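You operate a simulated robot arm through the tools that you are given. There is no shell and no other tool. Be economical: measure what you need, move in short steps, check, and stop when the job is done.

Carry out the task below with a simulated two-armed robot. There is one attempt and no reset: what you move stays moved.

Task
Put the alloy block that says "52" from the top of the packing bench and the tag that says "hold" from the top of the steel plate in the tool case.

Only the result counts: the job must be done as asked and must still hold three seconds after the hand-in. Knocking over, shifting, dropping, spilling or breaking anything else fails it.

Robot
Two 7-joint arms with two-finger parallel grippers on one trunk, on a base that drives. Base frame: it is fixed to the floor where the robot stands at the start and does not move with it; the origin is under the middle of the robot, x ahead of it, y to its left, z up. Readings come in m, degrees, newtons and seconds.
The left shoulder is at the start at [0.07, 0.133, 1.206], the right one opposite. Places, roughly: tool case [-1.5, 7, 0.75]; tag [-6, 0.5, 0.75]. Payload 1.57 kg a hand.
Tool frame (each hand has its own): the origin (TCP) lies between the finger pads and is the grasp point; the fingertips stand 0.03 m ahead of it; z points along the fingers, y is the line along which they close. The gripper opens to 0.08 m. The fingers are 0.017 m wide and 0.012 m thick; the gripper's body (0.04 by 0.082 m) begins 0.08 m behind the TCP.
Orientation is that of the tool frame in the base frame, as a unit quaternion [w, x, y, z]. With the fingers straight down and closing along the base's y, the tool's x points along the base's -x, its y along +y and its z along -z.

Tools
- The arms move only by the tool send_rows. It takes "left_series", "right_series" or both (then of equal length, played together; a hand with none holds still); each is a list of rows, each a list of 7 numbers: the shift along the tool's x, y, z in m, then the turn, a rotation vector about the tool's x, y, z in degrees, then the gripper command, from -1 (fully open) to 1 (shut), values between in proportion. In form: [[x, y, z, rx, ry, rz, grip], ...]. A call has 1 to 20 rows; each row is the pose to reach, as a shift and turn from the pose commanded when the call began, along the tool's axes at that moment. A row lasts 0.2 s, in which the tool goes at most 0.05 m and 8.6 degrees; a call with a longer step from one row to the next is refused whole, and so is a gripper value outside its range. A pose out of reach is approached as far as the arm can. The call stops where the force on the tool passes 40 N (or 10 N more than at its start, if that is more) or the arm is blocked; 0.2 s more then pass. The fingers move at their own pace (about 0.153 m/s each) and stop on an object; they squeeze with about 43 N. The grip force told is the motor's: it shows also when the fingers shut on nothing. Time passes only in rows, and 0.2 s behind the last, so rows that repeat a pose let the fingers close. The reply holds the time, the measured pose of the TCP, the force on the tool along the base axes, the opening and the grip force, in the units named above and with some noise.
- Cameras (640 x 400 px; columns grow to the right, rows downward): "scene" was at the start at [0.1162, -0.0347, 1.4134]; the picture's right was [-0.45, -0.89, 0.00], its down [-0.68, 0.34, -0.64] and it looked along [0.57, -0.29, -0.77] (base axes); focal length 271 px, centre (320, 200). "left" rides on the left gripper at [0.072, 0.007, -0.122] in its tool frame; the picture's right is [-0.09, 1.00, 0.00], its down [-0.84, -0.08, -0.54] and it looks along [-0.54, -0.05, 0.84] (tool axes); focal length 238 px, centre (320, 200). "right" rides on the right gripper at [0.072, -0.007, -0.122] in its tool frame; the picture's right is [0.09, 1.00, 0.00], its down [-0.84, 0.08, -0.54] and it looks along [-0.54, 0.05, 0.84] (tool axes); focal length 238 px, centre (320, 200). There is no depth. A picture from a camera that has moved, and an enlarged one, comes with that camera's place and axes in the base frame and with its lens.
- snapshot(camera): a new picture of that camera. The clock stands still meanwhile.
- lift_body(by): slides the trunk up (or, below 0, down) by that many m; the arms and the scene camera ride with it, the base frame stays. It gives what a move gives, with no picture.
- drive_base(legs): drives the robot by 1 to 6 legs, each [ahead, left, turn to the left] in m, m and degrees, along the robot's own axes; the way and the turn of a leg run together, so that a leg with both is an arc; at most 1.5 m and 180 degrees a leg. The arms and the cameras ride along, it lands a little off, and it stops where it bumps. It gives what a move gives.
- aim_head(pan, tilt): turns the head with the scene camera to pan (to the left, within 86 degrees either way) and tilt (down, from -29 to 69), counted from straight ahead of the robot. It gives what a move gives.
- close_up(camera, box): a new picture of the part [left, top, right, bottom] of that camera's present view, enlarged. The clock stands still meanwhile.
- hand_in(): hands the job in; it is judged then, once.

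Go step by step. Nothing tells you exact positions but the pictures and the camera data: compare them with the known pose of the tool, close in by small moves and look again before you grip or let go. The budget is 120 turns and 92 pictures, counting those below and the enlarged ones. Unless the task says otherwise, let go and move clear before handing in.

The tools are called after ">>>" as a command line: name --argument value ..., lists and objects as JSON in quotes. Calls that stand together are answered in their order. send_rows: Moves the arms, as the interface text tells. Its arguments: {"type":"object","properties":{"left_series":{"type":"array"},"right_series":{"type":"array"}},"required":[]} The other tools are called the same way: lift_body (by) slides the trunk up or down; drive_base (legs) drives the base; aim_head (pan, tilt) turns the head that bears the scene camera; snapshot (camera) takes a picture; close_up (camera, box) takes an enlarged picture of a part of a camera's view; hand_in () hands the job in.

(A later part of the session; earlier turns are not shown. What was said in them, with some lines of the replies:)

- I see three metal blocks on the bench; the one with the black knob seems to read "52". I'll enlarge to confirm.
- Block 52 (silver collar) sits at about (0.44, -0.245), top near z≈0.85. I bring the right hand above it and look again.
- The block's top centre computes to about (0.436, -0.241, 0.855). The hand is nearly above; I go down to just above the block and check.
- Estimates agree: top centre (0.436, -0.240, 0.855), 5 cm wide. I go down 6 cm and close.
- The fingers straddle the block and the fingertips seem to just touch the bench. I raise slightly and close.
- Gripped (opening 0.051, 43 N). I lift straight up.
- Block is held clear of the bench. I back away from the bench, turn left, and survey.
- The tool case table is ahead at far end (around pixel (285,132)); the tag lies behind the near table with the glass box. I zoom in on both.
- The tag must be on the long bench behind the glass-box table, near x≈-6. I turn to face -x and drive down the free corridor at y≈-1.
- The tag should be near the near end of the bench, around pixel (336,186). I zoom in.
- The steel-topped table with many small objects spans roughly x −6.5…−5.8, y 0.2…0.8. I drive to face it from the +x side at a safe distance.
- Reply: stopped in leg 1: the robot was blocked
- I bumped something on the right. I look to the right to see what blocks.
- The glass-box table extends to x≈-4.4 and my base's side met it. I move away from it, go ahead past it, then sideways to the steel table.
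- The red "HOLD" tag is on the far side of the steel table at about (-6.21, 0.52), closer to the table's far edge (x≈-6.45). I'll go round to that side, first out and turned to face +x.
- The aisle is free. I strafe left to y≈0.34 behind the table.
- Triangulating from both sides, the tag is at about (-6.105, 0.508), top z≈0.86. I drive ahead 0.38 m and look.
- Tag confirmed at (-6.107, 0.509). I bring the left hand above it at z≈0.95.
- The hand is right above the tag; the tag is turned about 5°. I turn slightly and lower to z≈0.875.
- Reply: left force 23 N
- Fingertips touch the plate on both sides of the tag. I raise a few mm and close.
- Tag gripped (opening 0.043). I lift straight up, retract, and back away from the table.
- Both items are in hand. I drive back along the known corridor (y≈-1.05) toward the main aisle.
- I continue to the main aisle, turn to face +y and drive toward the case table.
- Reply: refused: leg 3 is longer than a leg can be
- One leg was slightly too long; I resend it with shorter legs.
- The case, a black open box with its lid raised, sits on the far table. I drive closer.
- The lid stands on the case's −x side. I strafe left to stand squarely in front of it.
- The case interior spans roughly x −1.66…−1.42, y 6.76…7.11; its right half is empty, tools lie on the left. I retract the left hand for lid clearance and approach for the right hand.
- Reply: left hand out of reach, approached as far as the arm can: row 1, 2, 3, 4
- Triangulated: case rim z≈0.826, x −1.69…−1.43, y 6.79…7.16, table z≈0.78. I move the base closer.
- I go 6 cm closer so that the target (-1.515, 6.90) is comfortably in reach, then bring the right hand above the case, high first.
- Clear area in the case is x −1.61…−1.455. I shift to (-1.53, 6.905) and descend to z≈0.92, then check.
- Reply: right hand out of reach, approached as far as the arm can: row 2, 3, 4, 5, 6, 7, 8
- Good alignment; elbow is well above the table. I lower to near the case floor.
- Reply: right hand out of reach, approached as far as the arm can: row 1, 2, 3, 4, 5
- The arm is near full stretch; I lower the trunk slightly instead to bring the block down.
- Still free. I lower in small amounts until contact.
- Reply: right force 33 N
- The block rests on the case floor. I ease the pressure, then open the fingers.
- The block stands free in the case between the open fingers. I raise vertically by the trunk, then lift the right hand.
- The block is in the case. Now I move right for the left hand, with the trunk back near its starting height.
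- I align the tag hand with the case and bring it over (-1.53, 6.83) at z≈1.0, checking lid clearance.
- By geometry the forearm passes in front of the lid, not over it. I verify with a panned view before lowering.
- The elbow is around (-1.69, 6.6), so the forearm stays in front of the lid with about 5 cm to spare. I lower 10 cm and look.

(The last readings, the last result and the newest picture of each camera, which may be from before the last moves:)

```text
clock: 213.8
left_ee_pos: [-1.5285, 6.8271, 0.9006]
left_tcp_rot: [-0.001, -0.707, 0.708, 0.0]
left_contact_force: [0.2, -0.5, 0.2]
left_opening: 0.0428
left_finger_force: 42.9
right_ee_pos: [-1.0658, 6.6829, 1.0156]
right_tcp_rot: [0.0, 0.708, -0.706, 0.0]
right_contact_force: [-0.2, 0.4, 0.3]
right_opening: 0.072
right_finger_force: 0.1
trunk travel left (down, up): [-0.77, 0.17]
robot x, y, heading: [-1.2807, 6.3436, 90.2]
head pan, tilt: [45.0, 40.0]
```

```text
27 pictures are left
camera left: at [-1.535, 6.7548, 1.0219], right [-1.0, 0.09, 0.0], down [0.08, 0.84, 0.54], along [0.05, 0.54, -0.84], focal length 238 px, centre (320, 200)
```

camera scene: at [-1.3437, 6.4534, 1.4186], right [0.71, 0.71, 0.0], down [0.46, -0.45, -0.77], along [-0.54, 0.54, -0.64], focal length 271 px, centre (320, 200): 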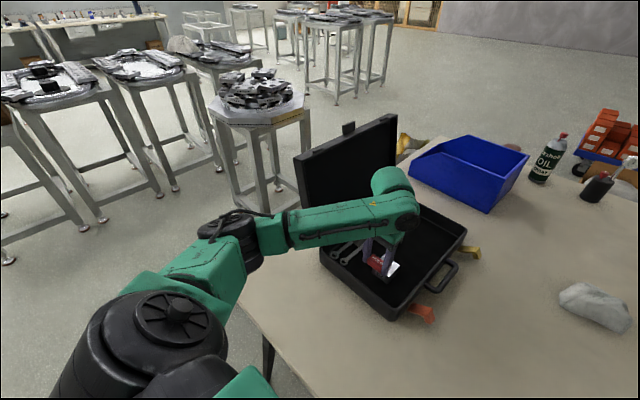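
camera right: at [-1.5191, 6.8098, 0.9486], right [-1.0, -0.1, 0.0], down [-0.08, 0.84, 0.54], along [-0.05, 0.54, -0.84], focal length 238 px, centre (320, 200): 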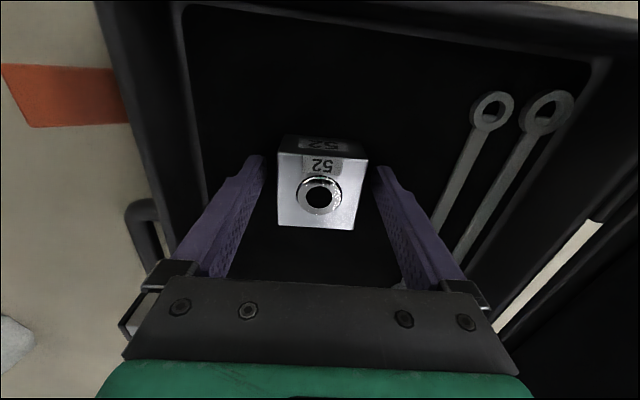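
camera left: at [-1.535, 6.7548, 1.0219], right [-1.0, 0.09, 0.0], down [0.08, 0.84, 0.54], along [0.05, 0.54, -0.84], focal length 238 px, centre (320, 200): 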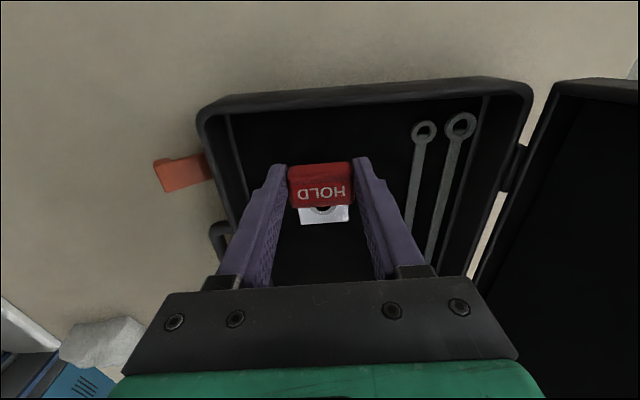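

Tag is right over the gap between block and front wall. I shift 4 mm toward the front and lower further.

>>> send_rows --left_series '[[0.004, 0, 0.01, 0, 0, 0, 1], [0.004, 0, 0.025, 0, 0, 0, 1], [0.004, 0, 0.04, 0, 0, 0, 1], [0.004, 0, 0.04, 0, 0, 0, 1]]'

>>> snapshot --camera "scene"

>>> snapshot --camera "left"

```text
clock: 214.8
left_ee_pos: [-1.5285, 6.8223, 0.8616]
left_tcp_rot: [-0.001, -0.706, 0.708, -0.001]
left_contact_force: [-0.2, 0.3, 0.3]
left_opening: 0.0425
left_finger_force: 43.1
right_ee_pos: [-1.0664, 6.6833, 1.0159]
right_tcp_rot: [0.0, 0.708, -0.706, 0.0]
right_contact_force: [0.3, 0.5, -0.1]
right_opening: 0.0719
right_finger_force: 0.1
trunk travel left (down, up): [-0.77, 0.17]
robot x, y, heading: [-1.2827, 6.3394, 89.9]
head pan, tilt: [45.0, 40.0]
```

```text
26 pictures are left
camera scene: at [-1.3437, 6.4533, 1.4186], right [0.71, 0.71, 0.0], down [0.46, -0.45, -0.77], along [-0.54, 0.54, -0.64], focal length 271 px, centre (320, 200)
```

scene: 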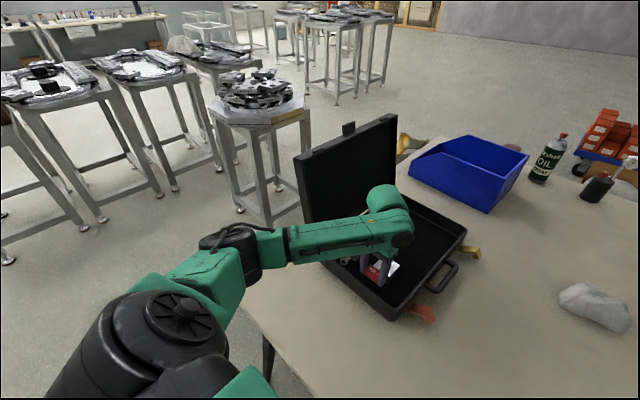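

```text
25 pictures are left
camera left: at [-1.5352, 6.7499, 0.9832], right [-1.0, 0.09, 0.0], down [0.08, 0.84, 0.54], along [0.05, 0.54, -0.84], focal length 238 px, centre (320, 200)
```

left: 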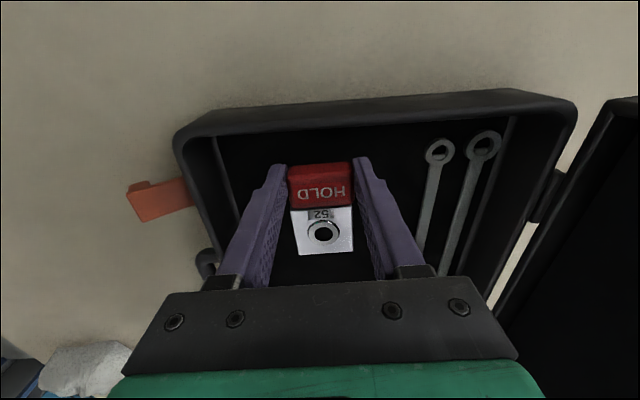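

No contact yet, and the lid is untouched. I lower 3 cm more.

>>> send_rows --left_series '[[0, 0, 0.015, 0, 0, 0, 1], [0, 0, 0.028, 0, 0, 0, 1], [0, 0, 0.033, 0, 0, 0, 1], [0, 0, 0.037, 0, 0, 0, 1]]'

>>> snapshot --camera "left"

```text
clock: 215.8
left_ee_pos: [-1.5286, 6.8235, 0.8243]
left_tcp_rot: [0.0, -0.706, 0.708, -0.001]
left_contact_force: [-0.6, 0.7, -0.6]
left_opening: 0.0427
left_finger_force: 43.7
right_ee_pos: [-1.0657, 6.6831, 1.0158]
right_tcp_rot: [0.001, 0.708, -0.706, 0.0]
right_contact_force: [0.6, 0.4, 0.4]
right_opening: 0.0718
right_finger_force: 0.1
trunk travel left (down, up): [-0.77, 0.17]
robot x, y, heading: [-1.2779, 6.3425, 90.2]
head pan, tilt: [45.0, 40.0]
```

```text
24 pictures are left
camera left: at [-1.5353, 6.7504, 0.9465], right [-1.0, 0.09, 0.0], down [0.08, 0.84, 0.54], along [0.05, 0.54, -0.84], focal length 238 px, centre (320, 200)
```

left: 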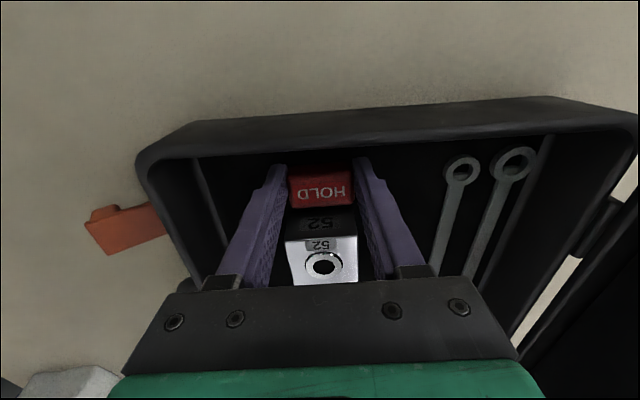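

Tag is down in the gap, close to the floor. I lower the last few millimetres to contact.

>>> send_rows --left_series '[[0, 0, 0.003, 0, 0, 0, 1], [0, 0, 0.005, 0, 0, 0, 1], [0, 0, 0.005, 0, 0, 0, 1]]'

```text
clock: 216.6
left_ee_pos: [-1.5287, 6.8218, 0.8216]
left_tcp_rot: [0.0, -0.707, 0.707, 0.001]
left_contact_force: [-1.3, 0.0, 13.2]
left_opening: 0.0425
left_finger_force: 42.4
right_ee_pos: [-1.0664, 6.6818, 1.0168]
right_tcp_rot: [-0.001, 0.708, -0.707, -0.001]
right_contact_force: [0.9, -0.8, 0.6]
right_opening: 0.072
right_finger_force: 0.0
trunk travel left (down, up): [-0.77, 0.17]
robot x, y, heading: [-1.2799, 6.3444, 90.0]
head pan, tilt: [45.0, 40.0]
```

Contact with the floor. I ease 1 mm, open partially, and check.

>>> send_rows --left_series '[[0, 0, -0.001, 0, 0, 0, 1], [0, 0, -0.001, 0, 0, 0, 0.3], [0, 0, -0.001, 0, 0, 0, -0.7], [0, 0, -0.001, 0, 0, 0, -0.7], [0, 0, -0.001, 0, 0, 0, -0.7]]'

>>> snapshot --camera "left"

```text
clock: 217.8
left_ee_pos: [-1.5284, 6.8224, 0.8214]
left_tcp_rot: [0.0, -0.706, 0.708, 0.0]
left_contact_force: [0.1, 1.5, 10.4]
left_opening: 0.0668
left_finger_force: 0.0
right_ee_pos: [-1.0648, 6.6826, 1.0161]
right_tcp_rot: [0.0, 0.708, -0.707, 0.001]
right_contact_force: [0.1, -0.5, 0.1]
right_opening: 0.0716
right_finger_force: 0.0
trunk travel left (down, up): [-0.77, 0.17]
robot x, y, heading: [-1.2799, 6.3405, 90.1]
head pan, tilt: [45.0, 40.0]
```

```text
23 pictures are left
camera left: at [-1.5337, 6.7496, 0.9431], right [-1.0, 0.09, 0.0], down [0.08, 0.84, 0.54], along [0.05, 0.54, -0.84], focal length 238 px, centre (320, 200)
```

left: 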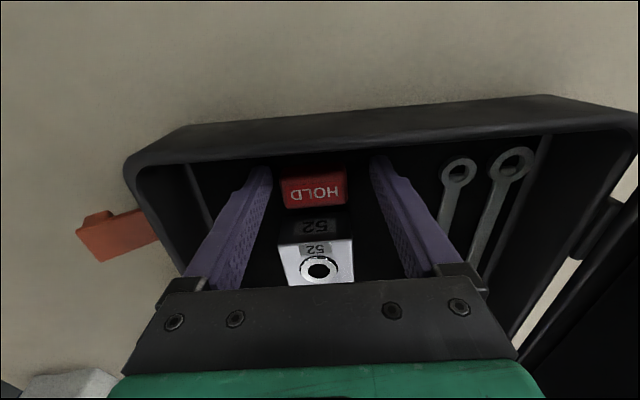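

The tag is released in front of the block. I lift straight up and retract the hand the way it came.

>>> send_rows --left_series '[[0, 0, -0.02, 0, 0, 0, -0.7], [0, 0, -0.05, 0, 0, 0, -0.7], [0, 0, -0.09, 0, 0, 0, -0.7], [0, 0, -0.13, 0, 0, 0, -0.7], [0, 0, -0.17, 0, 0, 0, -0.7], [0, 0, -0.21, 0, 0, 0, -0.7], [0, 0, -0.25, 0, 0, 0, -0.7], [0.03, -0.01, -0.28, 0, 0, 0, -0.7], [0.07, -0.03, -0.28, 0, 0, 0, -0.7], [0.11, -0.04, -0.28, 0, 0, 0, -0.7], [0.15, -0.05, -0.28, 0, 0, 0, -0.7]]'

>>> drive_base --legs '[[-0.25, 0, 0]]'

>>> aim_head --pan 15 --tilt 42

>>> snapshot --camera "scene"

```text
clock: 220.2
left_ee_pos: [-1.4788, 6.6715, 1.1016]
left_tcp_rot: [0.0, -0.707, 0.707, 0.0]
left_contact_force: [0.1, -0.2, 0.2]
left_opening: 0.0678
left_finger_force: 0.2
right_ee_pos: [-1.0663, 6.6817, 1.0159]
right_tcp_rot: [-0.001, 0.708, -0.707, -0.001]
right_contact_force: [0.2, -0.8, 1.0]
right_opening: 0.0723
right_finger_force: 0.1
trunk travel left (down, up): [-0.77, 0.17]
robot x, y, heading: [-1.2787, 6.3439, 89.9]
head pan, tilt: [45.0, 40.0]
```

```text
clock: 222.1
left_ee_pos: [-1.4771, 6.4231, 1.1001]
left_tcp_rot: [-0.001, -0.706, 0.709, -0.001]
left_contact_force: [-0.6, -0.4, -0.3]
left_opening: 0.0682
left_finger_force: 0.0
right_ee_pos: [-1.0639, 6.4317, 1.0149]
right_tcp_rot: [0.0, 0.707, -0.707, 0.0]
right_contact_force: [-1.1, -0.4, 0.3]
right_opening: 0.072
right_finger_force: 0.0
trunk travel left (down, up): [-0.77, 0.17]
robot x, y, heading: [-1.282, 6.0907, 90.1]
head pan, tilt: [45.0, 40.0]
```

```text
clock: 223.0
left_ee_pos: [-1.4778, 6.4212, 1.1009]
left_tcp_rot: [0.0, -0.706, 0.709, 0.0]
left_contact_force: [0.0, -0.7, 0.0]
left_opening: 0.0679
left_finger_force: 0.1
right_ee_pos: [-1.0642, 6.4304, 1.0153]
right_tcp_rot: [0.0, -0.707, 0.707, -0.001]
right_contact_force: [-1.3, 0.5, -0.6]
right_opening: 0.0721
right_finger_force: 0.0
trunk travel left (down, up): [-0.77, 0.17]
robot x, y, heading: [-1.2814, 6.091, 89.8]
head pan, tilt: [15.0, 42.0]
```

```text
22 pictures are left
camera scene: at [-1.3049, 6.2213, 1.4156], right [0.97, 0.26, 0.0], down [0.17, -0.65, -0.74], along [-0.19, 0.72, -0.67], focal length 271 px, centre (320, 200)
```

scene: 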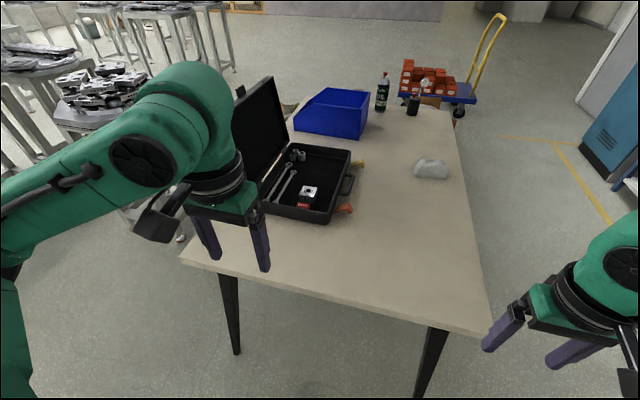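

Block 52 and the red HOLD tag both lie in the case, the lid still stands, and the hands are clear. I hand in.

>>> hand_in

```text
The job is handed in.
```

I put the "52" alloy block and the "hold" tag in the tool case, let go of both, moved clear and handed the job in.

On the way to the steel plate, the base bumped the table with the glass box once and stopped. Nothing on it looked moved in the picture I took afterwards.
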